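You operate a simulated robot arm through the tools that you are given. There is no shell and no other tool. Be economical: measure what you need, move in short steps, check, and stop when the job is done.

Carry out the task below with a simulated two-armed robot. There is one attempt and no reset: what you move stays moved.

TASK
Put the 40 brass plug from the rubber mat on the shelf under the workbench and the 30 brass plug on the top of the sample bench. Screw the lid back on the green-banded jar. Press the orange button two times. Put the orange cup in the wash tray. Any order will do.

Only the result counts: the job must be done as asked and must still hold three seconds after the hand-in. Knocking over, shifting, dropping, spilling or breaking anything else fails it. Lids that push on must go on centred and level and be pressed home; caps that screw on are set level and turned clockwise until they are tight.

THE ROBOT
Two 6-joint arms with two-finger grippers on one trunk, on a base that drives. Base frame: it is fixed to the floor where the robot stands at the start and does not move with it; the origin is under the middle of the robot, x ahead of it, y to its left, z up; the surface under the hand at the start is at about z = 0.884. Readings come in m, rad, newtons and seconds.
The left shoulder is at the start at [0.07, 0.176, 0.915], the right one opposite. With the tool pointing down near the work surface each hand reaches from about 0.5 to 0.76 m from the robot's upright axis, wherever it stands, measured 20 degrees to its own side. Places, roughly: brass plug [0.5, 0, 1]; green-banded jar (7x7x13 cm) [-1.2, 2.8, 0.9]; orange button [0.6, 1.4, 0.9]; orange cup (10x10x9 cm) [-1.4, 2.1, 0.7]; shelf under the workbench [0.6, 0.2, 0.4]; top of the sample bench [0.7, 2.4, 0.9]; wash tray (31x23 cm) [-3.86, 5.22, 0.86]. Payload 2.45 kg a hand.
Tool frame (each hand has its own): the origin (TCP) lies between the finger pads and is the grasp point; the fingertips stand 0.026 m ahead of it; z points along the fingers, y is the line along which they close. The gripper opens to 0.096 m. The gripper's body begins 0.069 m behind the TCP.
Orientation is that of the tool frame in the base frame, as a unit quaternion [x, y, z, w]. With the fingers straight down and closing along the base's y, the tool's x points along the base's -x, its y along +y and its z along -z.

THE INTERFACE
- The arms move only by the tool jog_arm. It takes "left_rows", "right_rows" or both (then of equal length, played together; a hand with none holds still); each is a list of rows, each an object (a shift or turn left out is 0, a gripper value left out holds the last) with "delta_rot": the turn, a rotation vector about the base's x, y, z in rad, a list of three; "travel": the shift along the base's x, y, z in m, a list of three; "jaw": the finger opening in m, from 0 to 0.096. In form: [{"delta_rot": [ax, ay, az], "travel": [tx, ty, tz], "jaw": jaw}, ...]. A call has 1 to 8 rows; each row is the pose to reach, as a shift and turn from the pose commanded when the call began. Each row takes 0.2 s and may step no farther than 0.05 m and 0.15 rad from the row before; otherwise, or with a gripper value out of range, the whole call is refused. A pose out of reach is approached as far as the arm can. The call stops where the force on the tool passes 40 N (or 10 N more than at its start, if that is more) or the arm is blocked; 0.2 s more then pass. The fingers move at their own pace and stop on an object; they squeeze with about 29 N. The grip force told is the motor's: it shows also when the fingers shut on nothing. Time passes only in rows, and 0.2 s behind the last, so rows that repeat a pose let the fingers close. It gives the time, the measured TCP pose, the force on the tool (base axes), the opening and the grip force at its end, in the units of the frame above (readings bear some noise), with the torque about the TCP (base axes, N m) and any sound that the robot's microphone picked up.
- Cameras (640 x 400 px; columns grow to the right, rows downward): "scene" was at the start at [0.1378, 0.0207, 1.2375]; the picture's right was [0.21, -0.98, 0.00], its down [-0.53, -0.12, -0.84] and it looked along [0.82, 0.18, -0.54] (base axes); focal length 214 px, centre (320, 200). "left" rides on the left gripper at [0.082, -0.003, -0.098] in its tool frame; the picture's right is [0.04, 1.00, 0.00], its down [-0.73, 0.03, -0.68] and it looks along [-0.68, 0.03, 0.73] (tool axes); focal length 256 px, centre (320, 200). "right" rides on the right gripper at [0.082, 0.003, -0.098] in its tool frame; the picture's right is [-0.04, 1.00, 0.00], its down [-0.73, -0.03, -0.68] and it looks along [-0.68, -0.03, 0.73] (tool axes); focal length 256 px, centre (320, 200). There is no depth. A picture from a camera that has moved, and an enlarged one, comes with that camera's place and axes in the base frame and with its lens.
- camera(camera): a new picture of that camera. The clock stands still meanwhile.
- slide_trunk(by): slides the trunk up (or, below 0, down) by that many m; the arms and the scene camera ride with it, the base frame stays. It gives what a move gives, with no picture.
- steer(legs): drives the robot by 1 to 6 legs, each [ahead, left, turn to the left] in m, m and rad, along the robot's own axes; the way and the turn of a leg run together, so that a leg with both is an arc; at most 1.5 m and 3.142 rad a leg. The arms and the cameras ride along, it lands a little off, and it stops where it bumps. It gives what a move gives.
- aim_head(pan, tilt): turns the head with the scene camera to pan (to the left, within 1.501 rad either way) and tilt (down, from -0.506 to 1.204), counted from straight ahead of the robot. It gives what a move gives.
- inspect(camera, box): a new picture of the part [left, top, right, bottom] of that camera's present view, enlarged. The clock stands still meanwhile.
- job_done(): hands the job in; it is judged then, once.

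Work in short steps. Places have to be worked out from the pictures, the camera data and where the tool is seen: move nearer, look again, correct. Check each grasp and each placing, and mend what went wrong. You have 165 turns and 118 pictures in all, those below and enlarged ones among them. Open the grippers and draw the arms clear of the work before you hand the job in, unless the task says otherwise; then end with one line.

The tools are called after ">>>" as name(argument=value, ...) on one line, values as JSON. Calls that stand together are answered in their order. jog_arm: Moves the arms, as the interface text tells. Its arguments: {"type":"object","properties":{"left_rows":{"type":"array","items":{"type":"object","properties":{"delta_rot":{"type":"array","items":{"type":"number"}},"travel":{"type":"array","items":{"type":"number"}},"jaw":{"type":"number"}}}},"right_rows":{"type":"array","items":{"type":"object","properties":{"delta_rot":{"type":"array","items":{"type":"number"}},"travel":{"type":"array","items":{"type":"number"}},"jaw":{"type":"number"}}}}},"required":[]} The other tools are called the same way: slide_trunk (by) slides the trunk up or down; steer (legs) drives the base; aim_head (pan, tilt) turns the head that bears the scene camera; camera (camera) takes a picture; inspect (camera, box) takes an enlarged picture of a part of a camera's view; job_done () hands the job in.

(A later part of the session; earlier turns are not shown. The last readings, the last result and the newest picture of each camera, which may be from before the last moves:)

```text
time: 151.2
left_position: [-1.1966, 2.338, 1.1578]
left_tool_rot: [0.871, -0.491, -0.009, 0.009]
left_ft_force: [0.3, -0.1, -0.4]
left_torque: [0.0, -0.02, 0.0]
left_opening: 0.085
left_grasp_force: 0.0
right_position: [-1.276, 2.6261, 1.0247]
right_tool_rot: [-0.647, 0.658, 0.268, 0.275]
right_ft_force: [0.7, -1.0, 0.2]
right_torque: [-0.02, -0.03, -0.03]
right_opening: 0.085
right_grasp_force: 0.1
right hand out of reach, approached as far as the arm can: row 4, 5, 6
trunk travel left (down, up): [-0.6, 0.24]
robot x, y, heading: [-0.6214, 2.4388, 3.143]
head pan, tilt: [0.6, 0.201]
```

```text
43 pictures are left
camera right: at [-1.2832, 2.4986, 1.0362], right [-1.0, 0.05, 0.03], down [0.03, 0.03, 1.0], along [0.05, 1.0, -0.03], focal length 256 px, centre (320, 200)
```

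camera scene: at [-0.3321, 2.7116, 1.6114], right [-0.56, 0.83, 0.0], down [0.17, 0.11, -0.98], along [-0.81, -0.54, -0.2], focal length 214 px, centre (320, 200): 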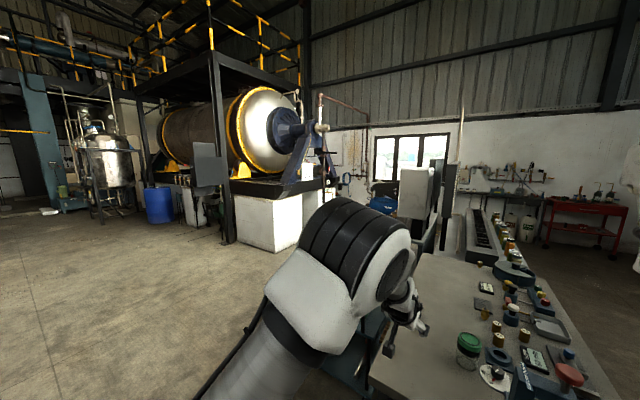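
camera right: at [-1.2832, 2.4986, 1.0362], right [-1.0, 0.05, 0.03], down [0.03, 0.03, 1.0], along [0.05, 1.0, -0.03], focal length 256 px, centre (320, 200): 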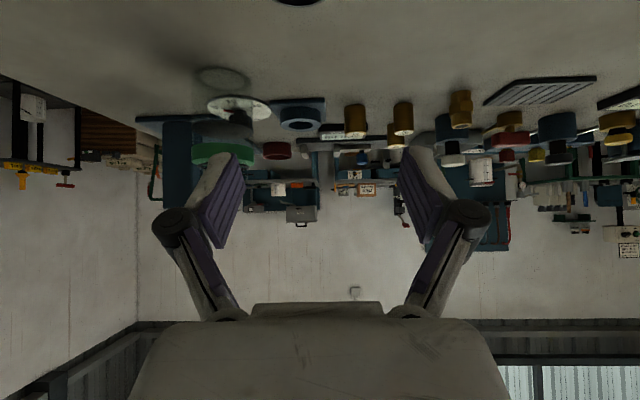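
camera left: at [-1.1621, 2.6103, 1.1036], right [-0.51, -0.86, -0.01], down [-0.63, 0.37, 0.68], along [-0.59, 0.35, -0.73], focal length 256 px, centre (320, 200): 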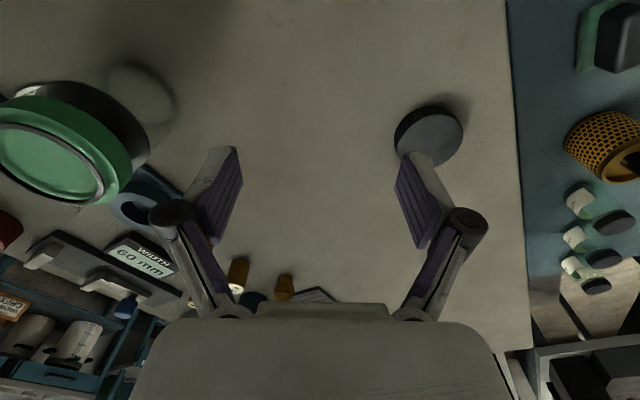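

The wrist is slightly too far inward there. I shift the robot 0.1 m left so the lid sits more to the right arm's side, then align over the lid.

>>> steer(legs=[[0, 0.1, 0]])

>>> jog_arm(right_rows=[{"travel": [0.004, 0.035, 0]}, {"travel": [0.008, 0.07, 0]}, {"travel": [0.012, 0.105, -0.01]}, {"travel": [0.012, 0.105, -0.03]}])

>>> camera(camera="right")

```text
time: 152.3
left_position: [-1.1966, 2.2404, 1.1569]
left_tool_rot: [0.871, -0.491, -0.01, 0.009]
left_ft_force: [-0.2, -0.4, 0.0]
left_torque: [0.01, 0.02, -0.01]
left_opening: 0.085
left_grasp_force: 0.0
right_position: [-1.2741, 2.5273, 1.0237]
right_tool_rot: [-0.647, 0.658, 0.268, 0.276]
right_ft_force: [-0.4, -0.2, -0.4]
right_torque: [-0.02, 0.0, -0.03]
right_opening: 0.085
right_grasp_force: 0.1
trunk travel left (down, up): [-0.6, 0.24]
robot x, y, heading: [-0.6222, 2.3391, 3.139]
head pan, tilt: [0.6, 0.201]
```

```text
time: 153.3
left_position: [-1.1971, 2.2408, 1.1573]
left_tool_rot: [0.871, -0.49, -0.009, 0.009]
left_ft_force: [-0.9, -0.6, 0.2]
left_torque: [0.0, 0.01, -0.01]
left_opening: 0.0848
left_grasp_force: 0.0
right_position: [-1.2635, 2.6322, 0.9921]
right_tool_rot: [-0.647, 0.658, 0.267, 0.276]
right_ft_force: [0.9, -1.0, -1.4]
right_torque: [-0.02, 0.02, -0.03]
right_opening: 0.0851
right_grasp_force: 0.0
trunk travel left (down, up): [-0.6, 0.24]
robot x, y, heading: [-0.6224, 2.3427, 3.141]
head pan, tilt: [0.6, 0.201]
```

```text
42 pictures are left
camera right: at [-1.2694, 2.5051, 1.0032], right [-1.0, 0.05, 0.02], down [0.03, 0.04, 1.0], along [0.05, 1.0, -0.04], focal length 256 px, centre (320, 200)
```

right: 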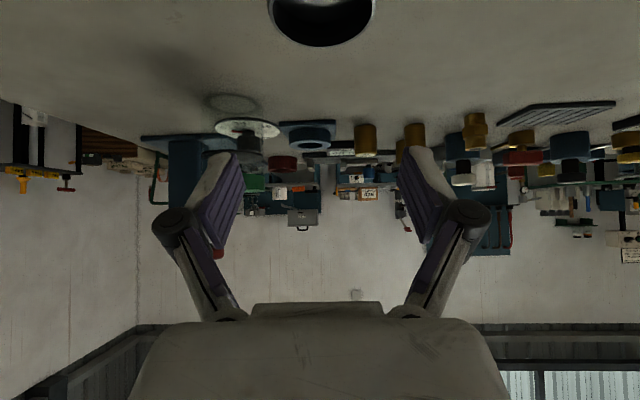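

Reachable now, and the lid centre is about (-1.264, 2.635). I descend beside it like the earlier good grasp and check.

>>> jog_arm(right_rows=[{"travel": [0, -0.007, -0.04]}, {"travel": [0, -0.007, -0.07]}, {"travel": [0, -0.007, -0.08]}, {"travel": [0, -0.007, -0.083]}])

>>> inspect(camera="right", box=[180, 80, 460, 240])

```text
time: 154.3
left_position: [-1.1955, 2.2422, 1.1566]
left_tool_rot: [0.871, -0.491, -0.01, 0.009]
left_ft_force: [-0.4, 0.2, 0.1]
left_torque: [0.02, -0.01, 0.01]
left_opening: 0.085
left_grasp_force: 0.0
right_position: [-1.2614, 2.625, 0.9102]
right_tool_rot: [-0.649, 0.657, 0.267, 0.275]
right_ft_force: [-1.0, -0.7, 0.7]
right_torque: [0.04, 0.0, 0.01]
right_opening: 0.0847
right_grasp_force: 0.0
trunk travel left (down, up): [-0.6, 0.24]
robot x, y, heading: [-0.6226, 2.3403, 3.139]
head pan, tilt: [0.6, 0.201]
```

```text
2.29 times, centred on (320, 160) of right
camera zoom: at [-1.2691, 2.4988, 0.9224], right [-1.0, 0.05, 0.02], down [0.03, 0.04, 1.0], along [0.04, 1.0, -0.04], focal length 585 px, centre (320, 291)
```

zoom: 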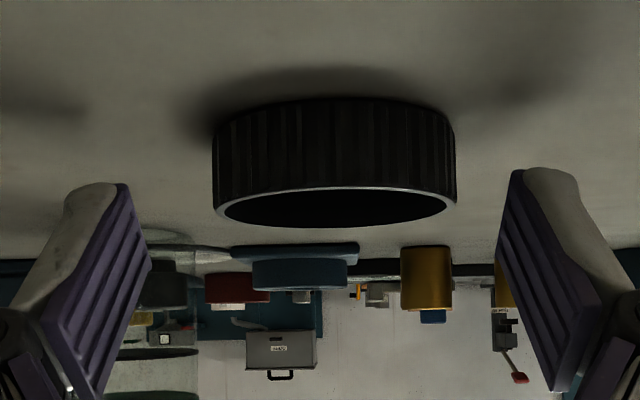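

Similar to the earlier good alignment. I shift 4 mm back, 2 mm down, and close.

>>> jog_arm(right_rows=[{"travel": [-0.001, -0.004, -0.002]}, {"travel": [-0.001, -0.004, -0.002], "jaw": 0.03}, {"travel": [-0.001, -0.004, -0.002], "jaw": 0.03}, {"travel": [-0.001, -0.004, -0.002], "jaw": 0.03}])

>>> jog_arm(right_rows=[{"travel": [0, 0, 0.02]}, {"travel": [0, 0, 0.05]}, {"travel": [0, 0, 0.09]}])

>>> inspect(camera="right", box=[180, 80, 460, 240])

```text
time: 155.3
left_position: [-1.194, 2.24, 1.158]
left_tool_rot: [0.871, -0.491, -0.01, 0.008]
left_ft_force: [0.5, 0.3, 0.0]
left_torque: [-0.03, -0.02, 0.0]
left_opening: 0.085
left_grasp_force: 0.2
right_position: [-1.2636, 2.6206, 0.9098]
right_tool_rot: [-0.648, 0.658, 0.269, 0.275]
right_ft_force: [-1.3, -0.7, 5.7]
right_torque: [0.07, 0.15, 0.03]
right_opening: 0.052
right_grasp_force: 28.7
trunk travel left (down, up): [-0.6, 0.24]
robot x, y, heading: [-0.624, 2.3403, 3.142]
head pan, tilt: [0.6, 0.201]
```

```text
time: 156.1
left_position: [-1.1951, 2.2407, 1.1582]
left_tool_rot: [0.871, -0.491, -0.01, 0.01]
left_ft_force: [0.2, 0.2, 0.6]
left_torque: [0.0, 0.02, 0.01]
left_opening: 0.085
left_grasp_force: 0.1
right_position: [-1.261, 2.6223, 0.9985]
right_tool_rot: [-0.648, 0.658, 0.267, 0.275]
right_ft_force: [0.0, 0.5, 0.4]
right_torque: [-0.05, -0.01, -0.01]
right_opening: 0.051
right_grasp_force: 28.9
trunk travel left (down, up): [-0.6, 0.24]
robot x, y, heading: [-0.6239, 2.3407, 3.141]
head pan, tilt: [0.6, 0.201]
```

```text
2.29 times, centred on (320, 160) of right
camera zoom: at [-1.2675, 2.4948, 1.0099], right [-1.0, 0.05, 0.02], down [0.03, 0.04, 1.0], along [0.04, 1.0, -0.04], focal length 585 px, centre (320, 291)
```

zoom: 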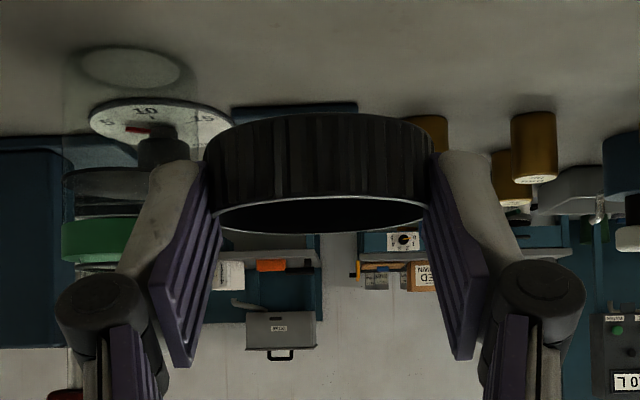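

Lid held. I raise it, move toward y 2.54 and start rotating the hand about x the other way.

>>> jog_arm(right_rows=[{"travel": [0, -0.01, 0.03]}, {"travel": [0, -0.02, 0.05], "delta_rot": [-0.14, 0, 0]}, {"travel": [0, -0.03, 0.06], "delta_rot": [-0.28, 0, 0]}, {"travel": [0, -0.04, 0.06], "delta_rot": [-0.42, 0, 0]}, {"travel": [0, -0.05, 0.06], "delta_rot": [-0.56, 0, 0]}, {"travel": [0, -0.06, 0.06], "delta_rot": [-0.7, 0, 0]}, {"travel": [0, -0.07, 0.06], "delta_rot": [-0.84, 0, 0]}, {"travel": [0, -0.08, 0.06], "delta_rot": [-0.98, 0, 0]}])

>>> jog_arm(right_rows=[{"delta_rot": [-0.14, 0, 0]}, {"delta_rot": [-0.28, 0, 0]}, {"delta_rot": [-0.42, 0, 0]}, {"delta_rot": [-0.56, 0, 0]}, {"delta_rot": [-0.7, 0, 0]}, {"delta_rot": [-0.84, 0, 0]}, {"delta_rot": [-0.98, 0, 0]}, {"delta_rot": [-1.1, 0, 0]}])

>>> aim_head(pan=-0.1, tilt=0.7)

>>> camera(camera="scene")

```text
time: 157.9
left_position: [-1.1961, 2.2415, 1.1587]
left_tool_rot: [0.871, -0.491, -0.01, 0.01]
left_ft_force: [-0.2, -0.2, 0.0]
left_torque: [-0.01, -0.01, -0.01]
left_opening: 0.0847
left_grasp_force: 0.1
right_position: [-1.2649, 2.5412, 1.0584]
right_tool_rot: [-0.701, 0.706, -0.075, -0.063]
right_ft_force: [0.3, 0.1, -0.1]
right_torque: [0.0, 0.0, -0.02]
right_opening: 0.0505
right_grasp_force: 29.2
trunk travel left (down, up): [-0.6, 0.24]
robot x, y, heading: [-0.6227, 2.3425, 3.143]
head pan, tilt: [0.6, 0.201]
```

```text
time: 159.7
left_position: [-1.1969, 2.2413, 1.1577]
left_tool_rot: [0.871, -0.491, -0.009, 0.01]
left_ft_force: [-0.1, -0.8, -0.3]
left_torque: [-0.02, 0.04, 0.0]
left_opening: 0.0852
left_grasp_force: 0.1
right_position: [-1.2636, 2.5404, 1.0589]
right_tool_rot: [0.565, -0.564, 0.432, 0.42]
right_ft_force: [0.8, -0.5, -0.1]
right_torque: [0.0, -0.01, 0.01]
right_opening: 0.0504
right_grasp_force: 29.1
trunk travel left (down, up): [-0.6, 0.24]
robot x, y, heading: [-0.6255, 2.3397, 3.136]
head pan, tilt: [0.6, 0.201]
```

```text
time: 160.8
left_position: [-1.1953, 2.2418, 1.1577]
left_tool_rot: [0.871, -0.49, -0.01, 0.01]
left_ft_force: [0.2, 0.2, -0.4]
left_torque: [-0.01, 0.03, 0.04]
left_opening: 0.0849
left_grasp_force: 0.1
right_position: [-1.2631, 2.5403, 1.0592]
right_tool_rot: [0.565, -0.565, 0.432, 0.419]
right_ft_force: [0.5, 0.3, 0.2]
right_torque: [-0.02, 0.02, 0.03]
right_opening: 0.0504
right_grasp_force: 28.6
trunk travel left (down, up): [-0.6, 0.24]
robot x, y, heading: [-0.6235, 2.3417, 3.136]
head pan, tilt: [-0.099, 0.7]
```

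```text
39 pictures are left
camera scene: at [-0.7578, 2.3518, 1.4262], right [0.1, 0.99, 0.0], down [0.64, -0.06, -0.77], along [-0.76, 0.08, -0.64], focal length 214 px, centre (320, 200)
```

scene: 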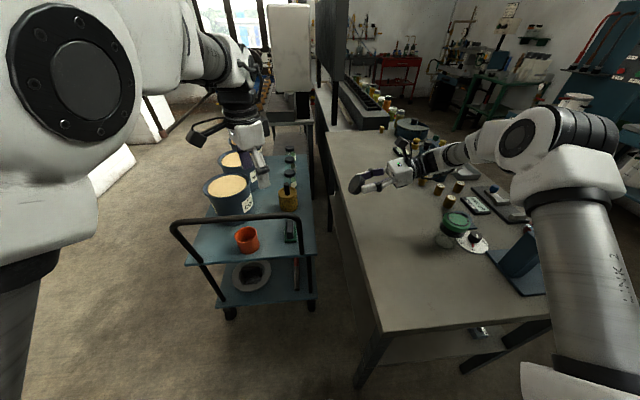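

The lid is rotated about 120° and the arm clears the jar. I lower it toward the table and look.

>>> jog_arm(right_rows=[{"travel": [0, 0, -0.04]}, {"travel": [0, 0, -0.08]}, {"travel": [0, 0, -0.115]}, {"travel": [0, 0, -0.13]}])

>>> inspect(camera="scene", box=[320, 140, 460, 240])

```text
time: 161.8
left_position: [-1.1963, 2.2419, 1.1569]
left_tool_rot: [0.871, -0.491, -0.01, 0.009]
left_ft_force: [-0.2, 0.3, 0.3]
left_torque: [-0.01, -0.01, 0.02]
left_opening: 0.0852
left_grasp_force: 0.2
right_position: [-1.2637, 2.5395, 0.9301]
right_tool_rot: [0.565, -0.565, 0.432, 0.419]
right_ft_force: [0.1, -0.6, -0.5]
right_torque: [0.01, -0.03, 0.0]
right_opening: 0.0503
right_grasp_force: 28.5
trunk travel left (down, up): [-0.6, 0.24]
robot x, y, heading: [-0.626, 2.3399, 3.134]
head pan, tilt: [-0.099, 0.7]
```

```text
4.00 times, centred on (390, 190) of scene
camera zoom: at [-0.7581, 2.3521, 1.4261], right [0.1, 0.99, 0.0], down [0.64, -0.06, -0.76], along [-0.76, 0.08, -0.64], focal length 858 px, centre (40, 240)
```

zoom: 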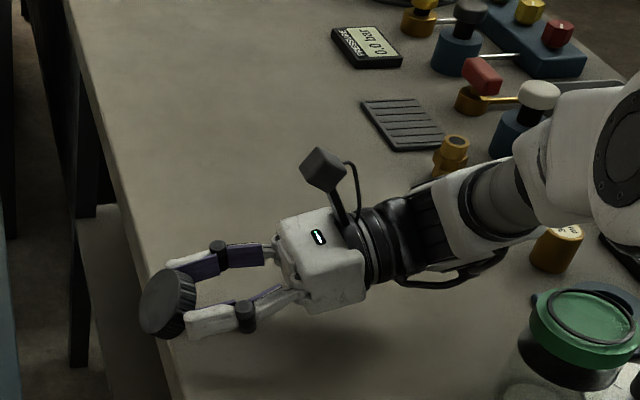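

The lid is too near the table's south edge. I move 4.5 cm inward (+y) before lowering further.

>>> jog_arm(right_rows=[{"travel": [0, 0.0, 0.02]}, {"travel": [0, 0.025, 0.02]}, {"travel": [0, 0.047, 0.02]}, {"travel": [0, 0.047, 0.0]}, {"travel": [0, 0.047, -0.008]}])

>>> inspect(camera="scene", box=[320, 140, 460, 240])

```text
time: 163.0
left_position: [-1.1961, 2.241, 1.1579]
left_tool_rot: [0.871, -0.491, -0.01, 0.009]
left_ft_force: [-0.2, -0.1, -0.1]
left_torque: [0.0, -0.02, 0.01]
left_opening: 0.0847
left_grasp_force: 0.0
right_position: [-1.2616, 2.5882, 0.9205]
right_tool_rot: [0.565, -0.564, 0.432, 0.419]
right_ft_force: [-0.1, 1.0, -0.5]
right_torque: [0.0, -0.01, -0.01]
right_opening: 0.0503
right_grasp_force: 29.2
trunk travel left (down, up): [-0.6, 0.24]
robot x, y, heading: [-0.6204, 2.3412, 3.138]
head pan, tilt: [-0.099, 0.7]
```

```text
4.00 times, centred on (390, 190) of scene
camera zoom: at [-0.7577, 2.3523, 1.4261], right [0.1, 0.99, 0.0], down [0.64, -0.06, -0.76], along [-0.76, 0.08, -0.64], focal length 858 px, centre (40, 240)
```

zoom: 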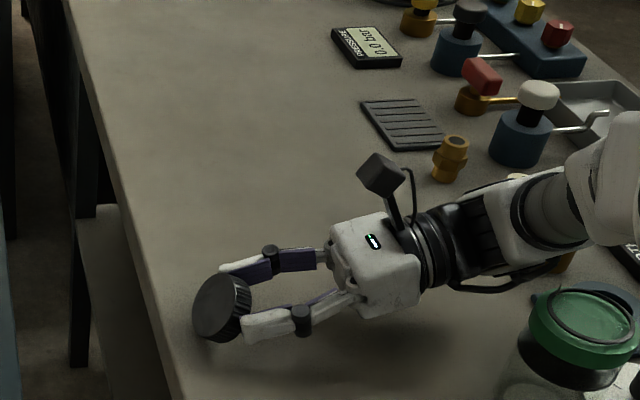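

Good position now. Lowering in 3 mm steps to contact.

>>> jog_arm(right_rows=[{"travel": [0, 0, -0.003]}, {"travel": [0, 0, -0.006]}, {"travel": [0, 0, -0.008]}])

```text
time: 163.8
left_position: [-1.1937, 2.2413, 1.1587]
left_tool_rot: [0.871, -0.491, -0.011, 0.01]
left_ft_force: [-0.1, 0.1, -0.1]
left_torque: [0.01, 0.02, 0.04]
left_opening: 0.0851
left_grasp_force: 0.1
right_position: [-1.2622, 2.5884, 0.9167]
right_tool_rot: [0.566, -0.562, 0.431, 0.422]
right_ft_force: [-1.8, 3.9, 22.7]
right_torque: [-0.72, 0.12, -0.06]
right_opening: 0.0505
right_grasp_force: 29.7
trunk travel left (down, up): [-0.6, 0.24]
robot x, y, heading: [-0.6216, 2.3421, 3.138]
head pan, tilt: [-0.099, 0.7]
```

Contact at z 0.917 as predicted. I open so the lid tips over open side down, then rise.

>>> jog_arm(right_rows=[{"jaw": 0.06}, {"jaw": 0.085}, {"jaw": 0.09}, {"travel": [0, 0, 0.03]}, {"travel": [0, 0, 0.07]}, {"travel": [0, 0, 0.11]}, {"travel": [0, 0, 0.15]}])

>>> inspect(camera="scene", box=[320, 140, 460, 240])

```text
time: 165.4
left_position: [-1.1949, 2.2412, 1.1576]
left_tool_rot: [0.871, -0.492, -0.01, 0.01]
left_ft_force: [0.3, 0.1, 0.1]
left_torque: [0.05, 0.04, 0.01]
left_opening: 0.0849
left_grasp_force: 0.0
right_position: [-1.2636, 2.5878, 1.0642]
right_tool_rot: [0.566, -0.564, 0.432, 0.419]
right_ft_force: [0.8, 0.1, -0.4]
right_torque: [0.04, 0.01, -0.02]
right_opening: 0.09
right_grasp_force: 0.0
trunk travel left (down, up): [-0.6, 0.24]
robot x, y, heading: [-0.6213, 2.3468, 3.139]
head pan, tilt: [-0.099, 0.7]
```

```text
4.00 times, centred on (390, 190) of scene
camera zoom: at [-0.7561, 2.3512, 1.4262], right [0.1, 0.99, 0.0], down [0.64, -0.06, -0.77], along [-0.76, 0.08, -0.64], focal length 858 px, centre (40, 240)
```

zoom: 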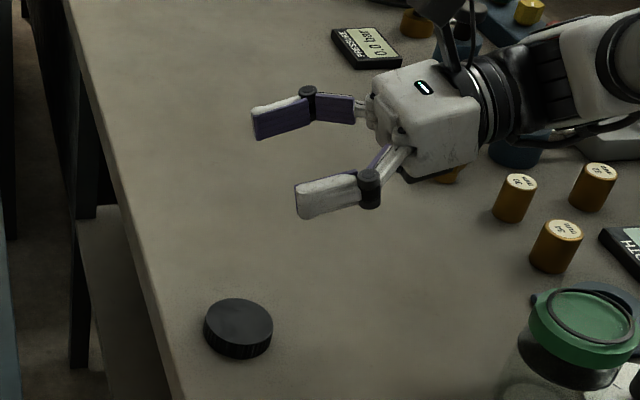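

The lid is now closed side up at about (-1.25, 2.573). I return the right hand to vertical and yaw it back +1.2 rad, to leave clockwise range.

>>> jog_arm(right_rows=[{"delta_rot": [0.15, 0, 0]}, {"delta_rot": [0.3, 0, 0]}, {"delta_rot": [0.45, 0, 0]}, {"delta_rot": [0.6, 0, 0]}, {"delta_rot": [0.75, 0, 0]}, {"delta_rot": [0.9, 0, 0], "travel": [0.004, -0.005, 0.0]}, {"delta_rot": [1.05, 0, 0], "travel": [0.008, -0.01, 0.0]}, {"delta_rot": [1.2, 0, 0], "travel": [0.013, -0.015, 0.0]}])

>>> jog_arm(right_rows=[{"delta_rot": [0.12, 0, 0], "jaw": 0.085}])

>>> jog_arm(right_rows=[{"delta_rot": [0, 0, 0.15]}, {"delta_rot": [0, 0, 0.3]}, {"delta_rot": [0, 0, 0.45]}, {"delta_rot": [0, 0, 0.6]}, {"delta_rot": [0, 0, 0.75]}, {"delta_rot": [0, 0, 0.9]}, {"delta_rot": [0, 0, 1.05]}, {"delta_rot": [0, 0, 1.2]}])

>>> camera(camera="right")

```text
time: 167.2
left_position: [-1.1956, 2.2399, 1.1581]
left_tool_rot: [0.871, -0.491, -0.01, 0.009]
left_ft_force: [0.5, -0.2, -0.2]
left_torque: [0.02, 0.01, -0.01]
left_opening: 0.085
left_grasp_force: 0.1
right_position: [-1.2487, 2.5716, 1.0634]
right_tool_rot: [-0.702, 0.71, -0.037, -0.026]
right_ft_force: [1.5, 0.5, -0.8]
right_torque: [0.01, 0.02, 0.0]
right_opening: 0.09
right_grasp_force: 0.1
trunk travel left (down, up): [-0.6, 0.24]
robot x, y, heading: [-0.6222, 2.3405, 3.138]
head pan, tilt: [-0.099, 0.7]
```

```text
time: 167.6
left_position: [-1.1952, 2.2394, 1.1572]
left_tool_rot: [0.871, -0.491, -0.009, 0.008]
left_ft_force: [0.7, -1.2, 0.3]
left_torque: [0.0, 0.0, -0.02]
left_opening: 0.0852
left_grasp_force: 0.0
right_position: [-1.2494, 2.5713, 1.0641]
right_tool_rot: [-0.704, 0.71, 0.005, 0.016]
right_ft_force: [-0.1, -0.8, 0.4]
right_torque: [0.0, 0.03, 0.01]
right_opening: 0.0848
right_grasp_force: 0.0
trunk travel left (down, up): [-0.6, 0.24]
robot x, y, heading: [-0.6212, 2.341, 3.143]
head pan, tilt: [-0.099, 0.7]
```

```text
time: 169.4
left_position: [-1.1951, 2.2389, 1.1576]
left_tool_rot: [0.871, -0.491, -0.01, 0.009]
left_ft_force: [0.4, -0.3, 0.3]
left_torque: [0.0, -0.01, -0.01]
left_opening: 0.0852
left_grasp_force: 0.1
right_position: [-1.2499, 2.5724, 1.0631]
right_tool_rot: [0.982, -0.187, -0.013, -0.011]
right_ft_force: [-0.2, 0.0, -0.4]
right_torque: [-0.05, 0.0, -0.01]
right_opening: 0.0848
right_grasp_force: 0.0
trunk travel left (down, up): [-0.6, 0.24]
robot x, y, heading: [-0.6224, 2.3432, 3.142]
head pan, tilt: [-0.099, 0.7]
```

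```text
35 pictures are left
camera right: at [-1.1748, 2.5378, 1.1591], right [-0.41, -0.91, -0.01], down [-0.66, 0.28, 0.7], along [-0.64, 0.29, -0.71], focal length 256 px, centre (320, 200)
```

right: 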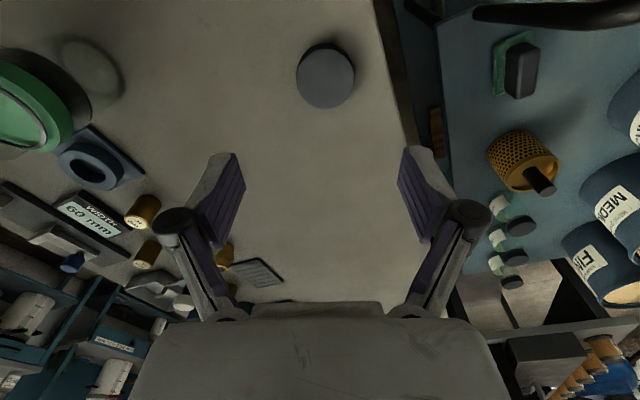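

Lid at (-1.258, 2.572). I correct the small residual tilt, descend to z 0.917 and grip without pressing on the table.

>>> jog_arm(right_rows=[{"delta_rot": [-0.026, -0.021, 0], "travel": [-0.008, -0.001, -0.04]}, {"delta_rot": [-0.026, -0.021, 0], "travel": [-0.008, -0.001, -0.08]}, {"delta_rot": [-0.026, -0.021, 0], "travel": [-0.008, -0.001, -0.12]}, {"delta_rot": [-0.026, -0.021, 0], "travel": [-0.008, -0.001, -0.14]}, {"delta_rot": [-0.026, -0.021, 0], "travel": [-0.008, -0.001, -0.146]}, {"delta_rot": [-0.026, -0.021, 0], "travel": [-0.008, -0.001, -0.146], "jaw": 0.03}, {"delta_rot": [-0.026, -0.021, 0], "travel": [-0.008, -0.001, -0.146], "jaw": 0.03}, {"delta_rot": [-0.026, -0.021, 0], "travel": [-0.008, -0.001, -0.146], "jaw": 0.03}])

>>> camera(camera="right")

```text
time: 171.2
left_position: [-1.1925, 2.2402, 1.159]
left_tool_rot: [0.871, -0.492, -0.011, 0.009]
left_ft_force: [-0.3, 0.4, 0.4]
left_torque: [0.05, 0.04, 0.01]
left_opening: 0.0847
left_grasp_force: 0.0
right_position: [-1.2558, 2.5719, 0.9204]
right_tool_rot: [0.982, -0.189, -0.002, 0.001]
right_ft_force: [-7.9, 3.7, 22.7]
right_torque: [0.16, 0.21, -0.05]
right_opening: 0.029
right_grasp_force: 0.0
trunk travel left (down, up): [-0.6, 0.24]
robot x, y, heading: [-0.621, 2.3455, 3.137]
head pan, tilt: [-0.099, 0.7]
```

```text
34 pictures are left
camera right: at [-1.1819, 2.5398, 1.0195], right [-0.41, -0.91, 0.0], down [-0.67, 0.3, 0.68], along [-0.62, 0.28, -0.73], focal length 256 px, centre (320, 200)
```

right: 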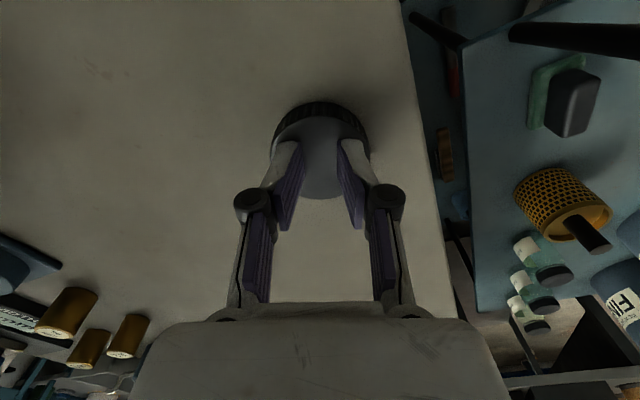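

The fingers slid over the lid top, so I need to be lower. I raise, reopen, descend to light table contact (about 0.911) and close again.

>>> jog_arm(right_rows=[{"travel": [0, 0, 0.03]}, {"travel": [0, 0, 0.03], "jaw": 0.085}, {"travel": [0, 0, 0.03], "jaw": 0.085}, {"travel": [0, 0, 0.01]}, {"travel": [0, 0, -0.003]}, {"travel": [0, 0, -0.007]}, {"travel": [0, 0, -0.009]}])

>>> camera(camera="right")

```text
time: 172.8
left_position: [-1.1967, 2.24, 1.157]
left_tool_rot: [0.871, -0.49, -0.011, 0.009]
left_ft_force: [0.1, 0.3, 0.1]
left_torque: [0.02, -0.03, 0.01]
left_opening: 0.0848
left_grasp_force: 0.2
right_position: [-1.2584, 2.5727, 0.909]
right_tool_rot: [0.982, -0.189, 0.001, 0.0]
right_ft_force: [0.1, -0.6, 0.3]
right_torque: [0.0, 0.03, 0.03]
right_opening: 0.085
right_grasp_force: 0.1
trunk travel left (down, up): [-0.6, 0.24]
robot x, y, heading: [-0.621, 2.3416, 3.14]
head pan, tilt: [-0.099, 0.7]
```

```text
33 pictures are left
camera right: at [-1.1858, 2.5399, 1.0068], right [-0.41, -0.91, 0.0], down [-0.67, 0.3, 0.68], along [-0.62, 0.28, -0.74], focal length 256 px, centre (320, 200)
```

right: 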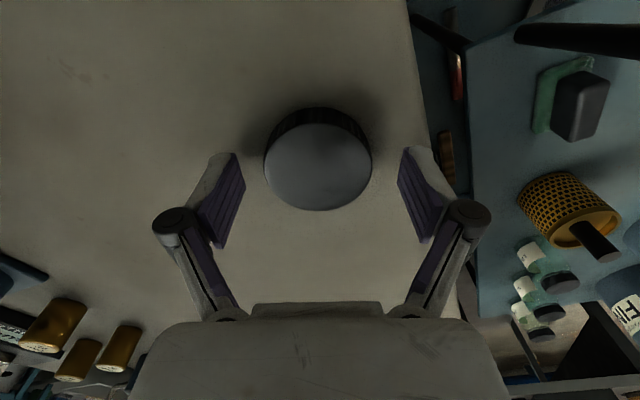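

No table contact at 0.909 either, so the table is a bit lower than assumed. I go 2.5 mm lower and close.

>>> jog_arm(right_rows=[{"travel": [0.003, 0, -0.002]}, {"travel": [0.003, 0, -0.0025], "jaw": 0.03}, {"travel": [0.003, 0, -0.0025], "jaw": 0.03}, {"travel": [0.003, 0, -0.0025], "jaw": 0.03}])

>>> jog_arm(right_rows=[{"travel": [0, 0, 0.01]}, {"travel": [0, 0, 0.03]}, {"travel": [0, 0, 0.06]}])

>>> camera(camera="right")

```text
time: 173.8
left_position: [-1.1951, 2.241, 1.158]
left_tool_rot: [0.871, -0.491, -0.011, 0.009]
left_ft_force: [0.4, 0.1, 0.5]
left_torque: [-0.01, 0.04, 0.02]
left_opening: 0.0848
left_grasp_force: 0.0
right_position: [-1.2566, 2.5739, 0.9073]
right_tool_rot: [0.982, -0.189, 0.0, 0.001]
right_ft_force: [-1.3, 1.2, 6.7]
right_torque: [0.12, 0.06, 0.01]
right_opening: 0.0554
right_grasp_force: 29.4
trunk travel left (down, up): [-0.6, 0.24]
robot x, y, heading: [-0.6245, 2.3415, 3.137]
head pan, tilt: [-0.099, 0.7]
```

```text
time: 174.6
left_position: [-1.195, 2.2406, 1.159]
left_tool_rot: [0.871, -0.491, -0.011, 0.01]
left_ft_force: [0.7, -0.5, 0.0]
left_torque: [0.02, 0.03, 0.01]
left_opening: 0.0851
left_grasp_force: 0.1
right_position: [-1.2557, 2.5725, 0.966]
right_tool_rot: [0.982, -0.189, 0.0, 0.0]
right_ft_force: [-0.2, -0.2, -0.3]
right_torque: [0.01, 0.01, 0.01]
right_opening: 0.0551
right_grasp_force: 28.7
trunk travel left (down, up): [-0.6, 0.24]
robot x, y, heading: [-0.6169, 2.3415, 3.143]
head pan, tilt: [-0.099, 0.7]
```

```text
32 pictures are left
camera right: at [-1.1822, 2.5388, 1.0644], right [-0.41, -0.91, 0.0], down [-0.67, 0.3, 0.68], along [-0.62, 0.28, -0.73], focal length 256 px, centre (320, 200)
```

right: 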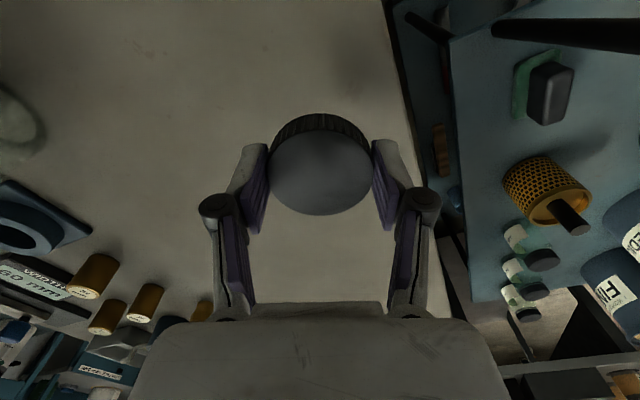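

Lid held across its full diameter. I raise it, draw it to x -1.153, and shift the robot right 0.22 m to bring it over the jar.

>>> jog_arm(right_rows=[{"travel": [0, 0, 0.045]}, {"travel": [0.0, 0, 0.09]}, {"travel": [0.03, 0, 0.12]}, {"travel": [0.06, 0, 0.14]}, {"travel": [0.09, 0, 0.16]}, {"travel": [0.103, 0, 0.16]}])

>>> steer(legs=[[0, -0.2, 0]])

>>> aim_head(pan=-0.25, tilt=0.75)

>>> camera(camera="scene")

>>> camera(camera="right")

```text
time: 176.0
left_position: [-1.1951, 2.2406, 1.1571]
left_tool_rot: [0.871, -0.491, -0.01, 0.009]
left_ft_force: [-0.7, -0.4, 0.0]
left_torque: [0.01, 0.01, -0.04]
left_opening: 0.0849
left_grasp_force: 0.1
right_position: [-1.1508, 2.5694, 1.1235]
right_tool_rot: [0.982, -0.19, 0.002, 0.0]
right_ft_force: [-0.3, 0.4, -0.6]
right_torque: [-0.02, 0.02, 0.0]
right_opening: 0.0552
right_grasp_force: 28.9
trunk travel left (down, up): [-0.6, 0.24]
robot x, y, heading: [-0.6223, 2.3402, 3.14]
head pan, tilt: [-0.099, 0.7]
```

```text
time: 177.6
left_position: [-1.1963, 2.4396, 1.1572]
left_tool_rot: [0.871, -0.491, -0.01, 0.01]
left_ft_force: [0.0, 0.0, 0.2]
left_torque: [0.03, -0.05, 0.02]
left_opening: 0.0851
left_grasp_force: 0.2
right_position: [-1.152, 2.7695, 1.1237]
right_tool_rot: [0.982, -0.189, 0.001, 0.0]
right_ft_force: [0.2, -0.5, 0.2]
right_torque: [-0.03, 0.0, -0.01]
right_opening: 0.055
right_grasp_force: 28.7
trunk travel left (down, up): [-0.6, 0.24]
robot x, y, heading: [-0.6224, 2.5397, 3.14]
head pan, tilt: [-0.099, 0.7]
```

```text
time: 178.3
left_position: [-1.1949, 2.4391, 1.1578]
left_tool_rot: [0.871, -0.491, -0.01, 0.009]
left_ft_force: [0.0, -1.0, 0.3]
left_torque: [-0.01, 0.01, 0.01]
left_opening: 0.0851
left_grasp_force: 0.1
right_position: [-1.1517, 2.7693, 1.1242]
right_tool_rot: [0.982, -0.189, 0.0, 0.001]
right_ft_force: [0.4, 0.6, -0.8]
right_torque: [-0.04, -0.02, 0.01]
right_opening: 0.055
right_grasp_force: 28.2
trunk travel left (down, up): [-0.6, 0.24]
robot x, y, heading: [-0.6255, 2.5427, 3.139]
head pan, tilt: [-0.25, 0.75]
```

```text
31 pictures are left
camera scene: at [-0.7533, 2.5633, 1.4219], right [0.25, 0.97, 0.0], down [0.66, -0.17, -0.73], along [-0.71, 0.18, -0.68], focal length 214 px, centre (320, 200)
```

scene: 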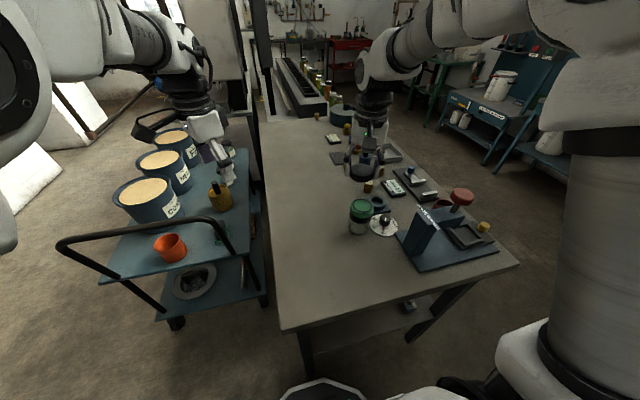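

```text
30 pictures are left
camera right: at [-1.0783, 2.7372, 1.223], right [-0.41, -0.91, 0.0], down [-0.67, 0.3, 0.68], along [-0.62, 0.28, -0.74], focal length 256 px, centre (320, 200)
```

right: 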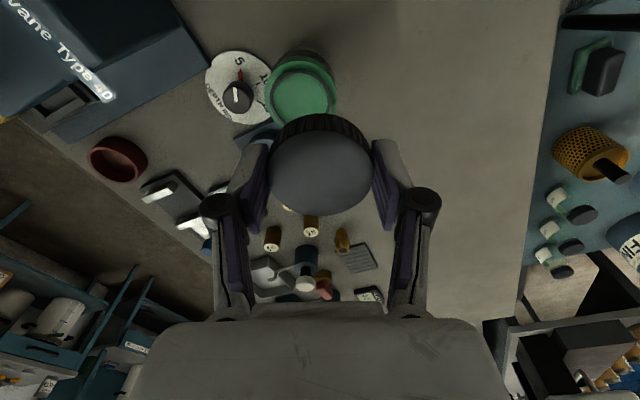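

I zoom on the jar from both cameras to fix its centre and rim height.

>>> inspect(camera="scene", box=[325, 175, 405, 245])

>>> inspect(camera="right", box=[230, 30, 390, 150])

```text
5.71 times, centred on (365, 210) of scene
camera zoom: at [-0.7533, 2.5633, 1.4219], right [0.25, 0.97, 0.0], down [0.66, -0.17, -0.73], along [-0.71, 0.18, -0.68], focal length 1226 px, centre (63, 143)
```

zoom: 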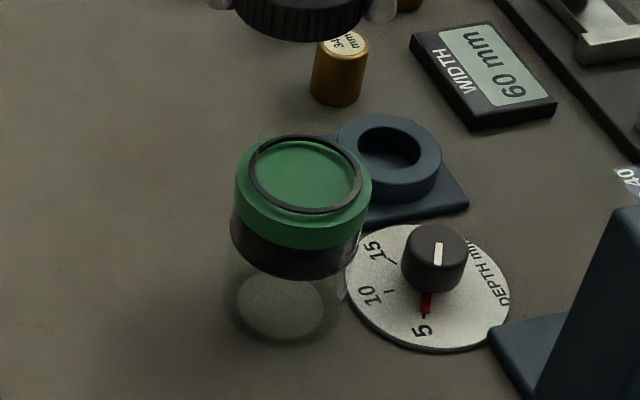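

```text
3.33 times, centred on (310, 90) of right
camera zoom: at [-1.0783, 2.7372, 1.223], right [-0.41, -0.91, 0.0], down [-0.67, 0.3, 0.68], along [-0.62, 0.28, -0.74], focal length 853 px, centre (353, 567)
```

zoom: 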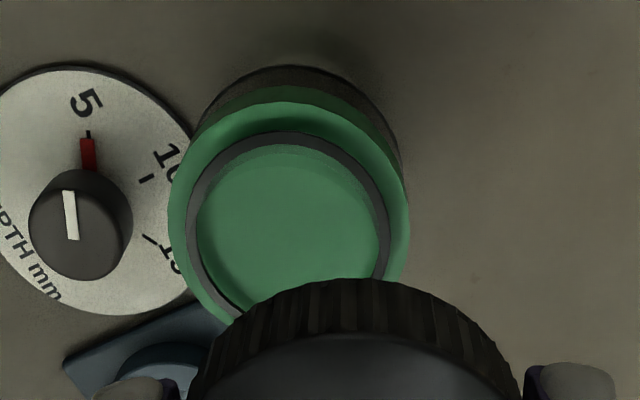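

Neck centre computed as (-1.157, 2.793) with the rim near z 1.01; the lid is centred in the grip. I move above it and then check alignment.

>>> jog_arm(right_rows=[{"travel": [-0.003, 0.012, -0.01]}, {"travel": [-0.005, 0.024, -0.02]}, {"travel": [-0.005, 0.024, -0.045]}, {"travel": [-0.005, 0.024, -0.069]}])

>>> inspect(camera="scene", box=[325, 145, 405, 245])

>>> inspect(camera="left", box=[0, 0, 320, 200])

```text
time: 179.3
left_position: [-1.1959, 2.4396, 1.1565]
left_tool_rot: [0.872, -0.49, -0.009, 0.009]
left_ft_force: [0.1, -0.2, -0.2]
left_torque: [-0.05, -0.03, 0.02]
left_opening: 0.085
left_grasp_force: 0.0
right_position: [-1.159, 2.7933, 1.0551]
right_tool_rot: [0.982, -0.189, 0.001, 0.001]
right_ft_force: [-0.6, -0.5, -0.1]
right_torque: [-0.04, -0.01, 0.02]
right_opening: 0.0555
right_grasp_force: 29.3
trunk travel left (down, up): [-0.6, 0.24]
robot x, y, heading: [-0.6238, 2.5377, 3.143]
head pan, tilt: [-0.25, 0.75]
```

```text
4.00 times, centred on (365, 195) of scene
camera zoom: at [-0.7542, 2.5632, 1.4218], right [0.25, 0.97, 0.0], down [0.66, -0.17, -0.73], along [-0.71, 0.18, -0.68], focal length 858 px, centre (140, 220)
```

zoom: 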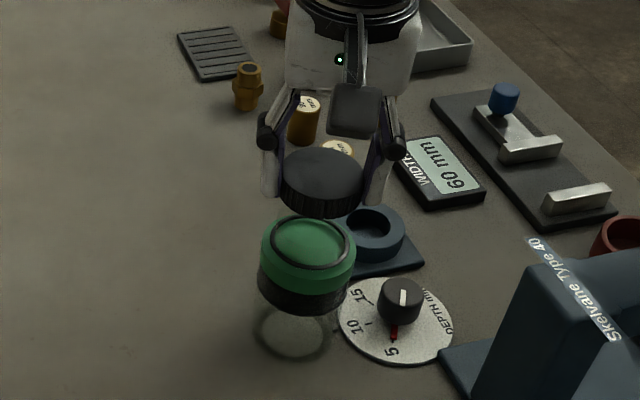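

```text
2.00 times, centred on (160, 100) of left
camera zoom: at [-1.1485, 2.3718, 1.2552], right [-0.83, -0.55, 0.03], down [-0.39, 0.62, 0.68], along [-0.39, 0.56, -0.73], focal length 512 px, centre (640, 400)
```

zoom: 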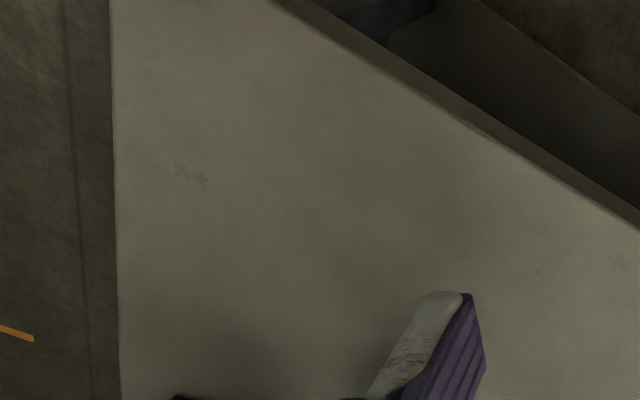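

Lid is aligned on the jar's axis. I lower slowly to contact.

>>> jog_arm(right_rows=[{"travel": [0.002, 0, -0.01]}, {"travel": [0.002, 0, -0.016]}, {"travel": [0.002, 0, -0.02]}, {"travel": [0.002, 0, -0.024]}])

```text
time: 180.3
left_position: [-1.1956, 2.4387, 1.1582]
left_tool_rot: [0.871, -0.491, -0.01, 0.01]
left_ft_force: [0.2, -0.1, 0.5]
left_torque: [-0.06, 0.01, 0.01]
left_opening: 0.0848
left_grasp_force: 0.2
right_position: [-1.1554, 2.7933, 1.0308]
right_tool_rot: [0.982, -0.188, 0.001, 0.001]
right_ft_force: [-0.3, -1.0, -0.8]
right_torque: [-0.02, -0.04, 0.01]
right_opening: 0.055
right_grasp_force: 29.0
trunk travel left (down, up): [-0.6, 0.24]
robot x, y, heading: [-0.6195, 2.5411, 3.139]
head pan, tilt: [-0.25, 0.75]
```

Still free at 1.031, so I continue down in small steps.

>>> jog_arm(right_rows=[{"travel": [0, 0, -0.004]}, {"travel": [0, 0, -0.008]}, {"travel": [0, 0, -0.012]}, {"travel": [0, 0, -0.015]}])

>>> inspect(camera="scene", box=[345, 165, 405, 240])

```text
time: 181.3
left_position: [-1.1934, 2.4394, 1.1586]
left_tool_rot: [0.871, -0.492, -0.01, 0.009]
left_ft_force: [-0.2, 0.5, 0.5]
left_torque: [0.0, 0.0, 0.01]
left_opening: 0.0849
left_grasp_force: 0.1
right_position: [-1.1535, 2.7928, 1.017]
right_tool_rot: [0.982, -0.189, 0.0, 0.0]
right_ft_force: [-2.9, -1.1, 4.3]
right_torque: [-0.08, -0.19, 0.02]
right_opening: 0.0556
right_grasp_force: 28.7
trunk travel left (down, up): [-0.6, 0.24]
robot x, y, heading: [-0.6233, 2.5403, 3.143]
head pan, tilt: [-0.25, 0.75]
```

```text
5.33 times, centred on (375, 202) of scene
camera zoom: at [-0.7514, 2.5618, 1.422], right [0.25, 0.97, 0.0], down [0.66, -0.17, -0.73], along [-0.71, 0.18, -0.68], focal length 1144 px, centre (27, 187)
```

zoom: 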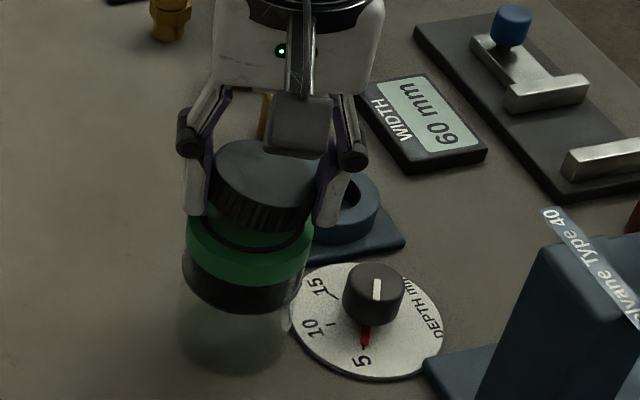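

Contact at z 1.017 with a sideways push toward -x and -y, and the image shows the lid about 4 mm to +y. I lift slightly, shift (-3, -4 mm) and settle again.

>>> jog_arm(right_rows=[{"travel": [0, 0, 0.01]}, {"travel": [-0.003, -0.004, 0.01]}, {"travel": [-0.003, -0.004, 0.004]}, {"travel": [-0.003, -0.004, 0.0]}, {"travel": [-0.003, -0.004, -0.003]}])

>>> inspect(camera="scene", box=[345, 165, 405, 240])

```text
time: 182.5
left_position: [-1.1961, 2.4407, 1.1576]
left_tool_rot: [0.871, -0.491, -0.01, 0.009]
left_ft_force: [0.2, 0.6, -0.1]
left_torque: [0.03, -0.03, -0.01]
left_opening: 0.085
left_grasp_force: 0.1
right_position: [-1.1567, 2.7893, 1.013]
right_tool_rot: [0.982, -0.189, 0.001, 0.0]
right_ft_force: [-0.5, -0.4, 1.4]
right_torque: [0.02, -0.03, -0.03]
right_opening: 0.0546
right_grasp_force: 28.5
trunk travel left (down, up): [-0.6, 0.24]
robot x, y, heading: [-0.625, 2.542, 3.146]
head pan, tilt: [-0.25, 0.75]
```

```text
5.33 times, centred on (375, 202) of scene
camera zoom: at [-0.7532, 2.5625, 1.4219], right [0.25, 0.97, 0.0], down [0.66, -0.17, -0.73], along [-0.71, 0.18, -0.68], focal length 1144 px, centre (27, 187)
```

zoom: 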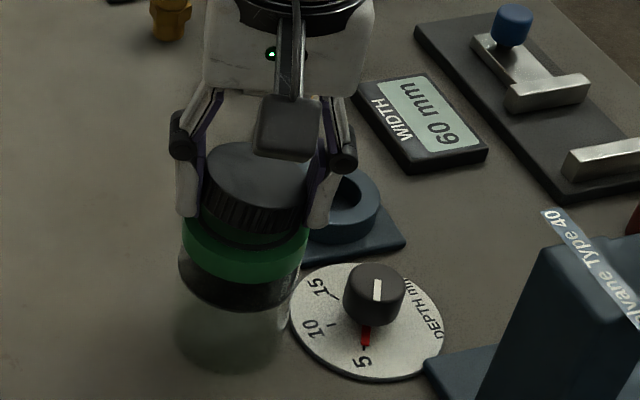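

The jar followed the lid, so the lid is already over the neck and centred, with low side force. Now I turn clockwise with slight downward pressure.

>>> jog_arm(right_rows=[{"travel": [0, 0, -0.001]}, {"travel": [0, 0, -0.002], "delta_rot": [0, 0, -0.15]}, {"travel": [0, 0, -0.002], "delta_rot": [0, 0, -0.3]}, {"travel": [0, 0, -0.002], "delta_rot": [0, 0, -0.45]}, {"travel": [0, 0, -0.002], "delta_rot": [0, 0, -0.6]}, {"travel": [0, 0, -0.0025], "delta_rot": [0, 0, -0.75]}, {"travel": [0, 0, -0.0025], "delta_rot": [0, 0, -0.9]}, {"travel": [0, 0, -0.003], "delta_rot": [0, 0, -1.05]}])

>>> inspect(camera="scene", box=[345, 165, 405, 240])

```text
time: 184.3
left_position: [-1.1948, 2.4398, 1.1576]
left_tool_rot: [0.871, -0.49, -0.011, 0.009]
left_ft_force: [0.6, -0.5, -0.3]
left_torque: [-0.03, 0.01, -0.04]
left_opening: 0.085
left_grasp_force: 0.0
right_position: [-1.1579, 2.7903, 1.0113]
right_tool_rot: [0.755, -0.656, 0.0, 0.001]
right_ft_force: [-0.8, 1.3, 7.9]
right_torque: [0.1, -0.14, 0.02]
right_opening: 0.0548
right_grasp_force: 29.2
trunk travel left (down, up): [-0.6, 0.24]
robot x, y, heading: [-0.624, 2.5412, 3.144]
head pan, tilt: [-0.25, 0.75]
```

```text
5.33 times, centred on (375, 202) of scene
camera zoom: at [-0.7522, 2.5623, 1.4221], right [0.25, 0.97, 0.0], down [0.66, -0.17, -0.73], along [-0.71, 0.18, -0.68], focal length 1144 px, centre (27, 187)
```

zoom: 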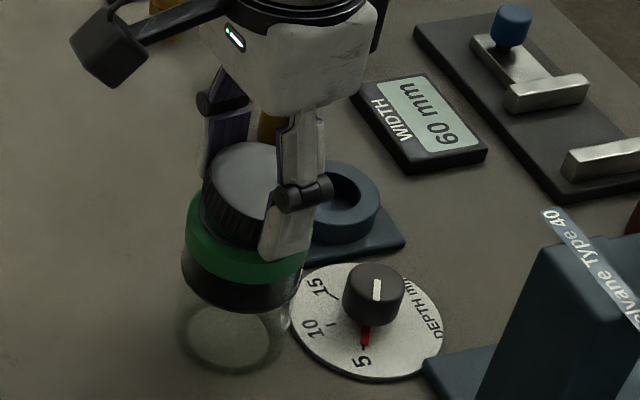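

Turning freely and the lid stays level. I keep turning clockwise another 1.2 rad.

>>> jog_arm(right_rows=[{"delta_rot": [0, 0, -0.15]}, {"delta_rot": [0, 0, -0.3]}, {"delta_rot": [0, 0, -0.45]}, {"travel": [0, 0, -0.001], "delta_rot": [0, 0, -0.6]}, {"travel": [0, 0, -0.001], "delta_rot": [0, 0, -0.75]}, {"travel": [0, 0, -0.001], "delta_rot": [0, 0, -0.9]}, {"travel": [0, 0, -0.001], "delta_rot": [0, 0, -1.05]}, {"travel": [0, 0, -0.001], "delta_rot": [0, 0, -1.2]}])

```text
time: 186.1
left_position: [-1.1932, 2.4382, 1.1581]
left_tool_rot: [0.871, -0.491, -0.011, 0.009]
left_ft_force: [0.2, 0.9, 0.1]
left_torque: [-0.01, -0.01, 0.02]
left_opening: 0.0851
left_grasp_force: 0.0
right_position: [-1.1568, 2.7902, 1.01]
right_tool_rot: [-0.251, 0.968, 0.001, 0.0]
right_ft_force: [1.2, -0.2, 8.4]
right_torque: [-0.09, -0.21, 0.04]
right_opening: 0.0544
right_grasp_force: 28.8
trunk travel left (down, up): [-0.6, 0.24]
robot x, y, heading: [-0.6239, 2.539, 3.142]
head pan, tilt: [-0.25, 0.75]
```

Still low torque, with the lid sinking slightly. Continuing another 1.2 rad.

>>> jog_arm(right_rows=[{"delta_rot": [0, 0, -0.15]}, {"delta_rot": [0, 0, -0.3]}, {"delta_rot": [0, 0, -0.45]}, {"travel": [0, 0, -0.001], "delta_rot": [0, 0, -0.6]}, {"travel": [0, 0, -0.001], "delta_rot": [0, 0, -0.75]}, {"travel": [0, 0, -0.001], "delta_rot": [0, 0, -0.9]}, {"travel": [0, 0, -0.001], "delta_rot": [0, 0, -1.05]}, {"travel": [0, 0, -0.001], "delta_rot": [0, 0, -1.2]}])

>>> inspect(camera="scene", box=[345, 165, 405, 240])

```text
time: 187.1
left_position: [-1.1912, 2.4337, 1.1584]
left_tool_rot: [0.871, -0.491, -0.012, 0.008]
left_ft_force: [-0.1, -0.9, -0.1]
left_torque: [0.08, 0.01, 0.0]
left_opening: 0.0849
left_grasp_force: 0.1
right_position: [-1.1338, 2.7385, 0.9976]
right_tool_rot: [-0.004, 1.0, -0.016, -0.019]
right_ft_force: [6.5, 1.6, 28.1]
right_torque: [0.93, -0.62, -0.03]
right_opening: 0.0573
right_grasp_force: 28.9
right hand out of reach, approached as far as the arm can: row 3, 4, 5
trunk travel left (down, up): [-0.6, 0.24]
robot x, y, heading: [-0.6233, 2.5369, 3.14]
head pan, tilt: [-0.25, 0.75]
stopped in row 5 (right hand): the force on the tool passed its limit at 93 N (the readings are from after the stop); the commanded pose is now the measured one
```

```text
5.33 times, centred on (375, 202) of scene
camera zoom: at [-0.7487, 2.5563, 1.4225], right [0.25, 0.97, 0.0], down [0.66, -0.17, -0.73], along [-0.71, 0.18, -0.68], focal length 1144 px, centre (27, 187)
```

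zoom: 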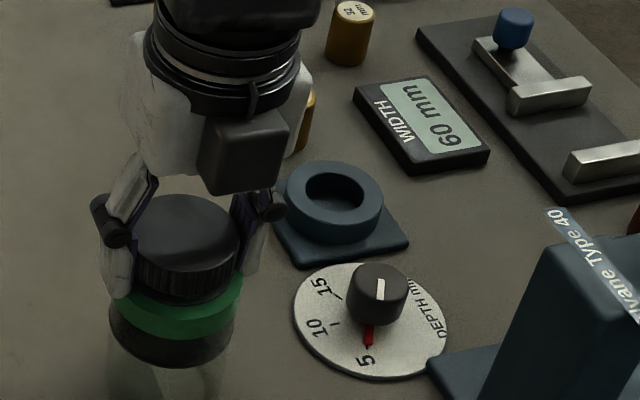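

The wrist reached its yaw limit and shifted, dragging the jar a few centimetres, but it looks upright. I release the lid gently and look.

>>> jog_arm(right_rows=[{"travel": [0, 0, 0.001], "jaw": 0.065}, {"travel": [0, 0, 0.002], "jaw": 0.085}, {"travel": [0, 0, 0.002], "jaw": 0.09}, {"travel": [0, 0, 0.04]}, {"travel": [0, 0, 0.08]}])

>>> inspect(camera="scene", box=[325, 165, 405, 245])

```text
time: 188.3
left_position: [-1.1939, 2.4394, 1.158]
left_tool_rot: [0.871, -0.491, -0.011, 0.009]
left_ft_force: [-0.3, -0.3, 0.3]
left_torque: [0.01, 0.02, 0.03]
left_opening: 0.0852
left_grasp_force: 0.1
right_position: [-1.1229, 2.7298, 1.0693]
right_tool_rot: [-0.011, 0.999, -0.024, -0.02]
right_ft_force: [-0.8, 0.0, 0.0]
right_torque: [0.0, 0.0, 0.04]
right_opening: 0.0899
right_grasp_force: 0.1
right hand out of reach, approached as far as the arm can: row 4, 5
trunk travel left (down, up): [-0.6, 0.24]
robot x, y, heading: [-0.6238, 2.5398, 3.139]
head pan, tilt: [-0.25, 0.75]
```

```text
5.00 times, centred on (365, 205) of scene
camera zoom: at [-0.7517, 2.5617, 1.422], right [0.25, 0.97, 0.0], down [0.66, -0.17, -0.73], along [-0.71, 0.18, -0.68], focal length 1072 px, centre (95, 175)
```

zoom: 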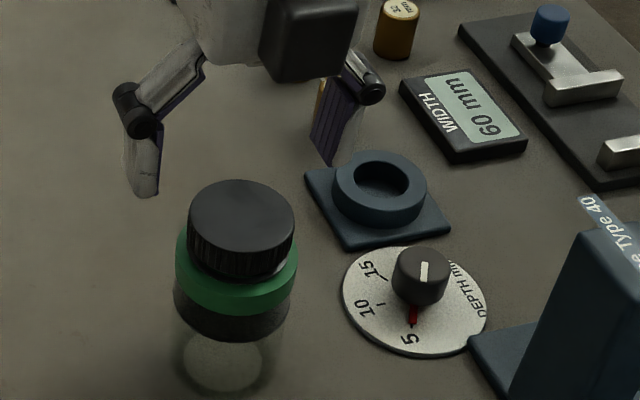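

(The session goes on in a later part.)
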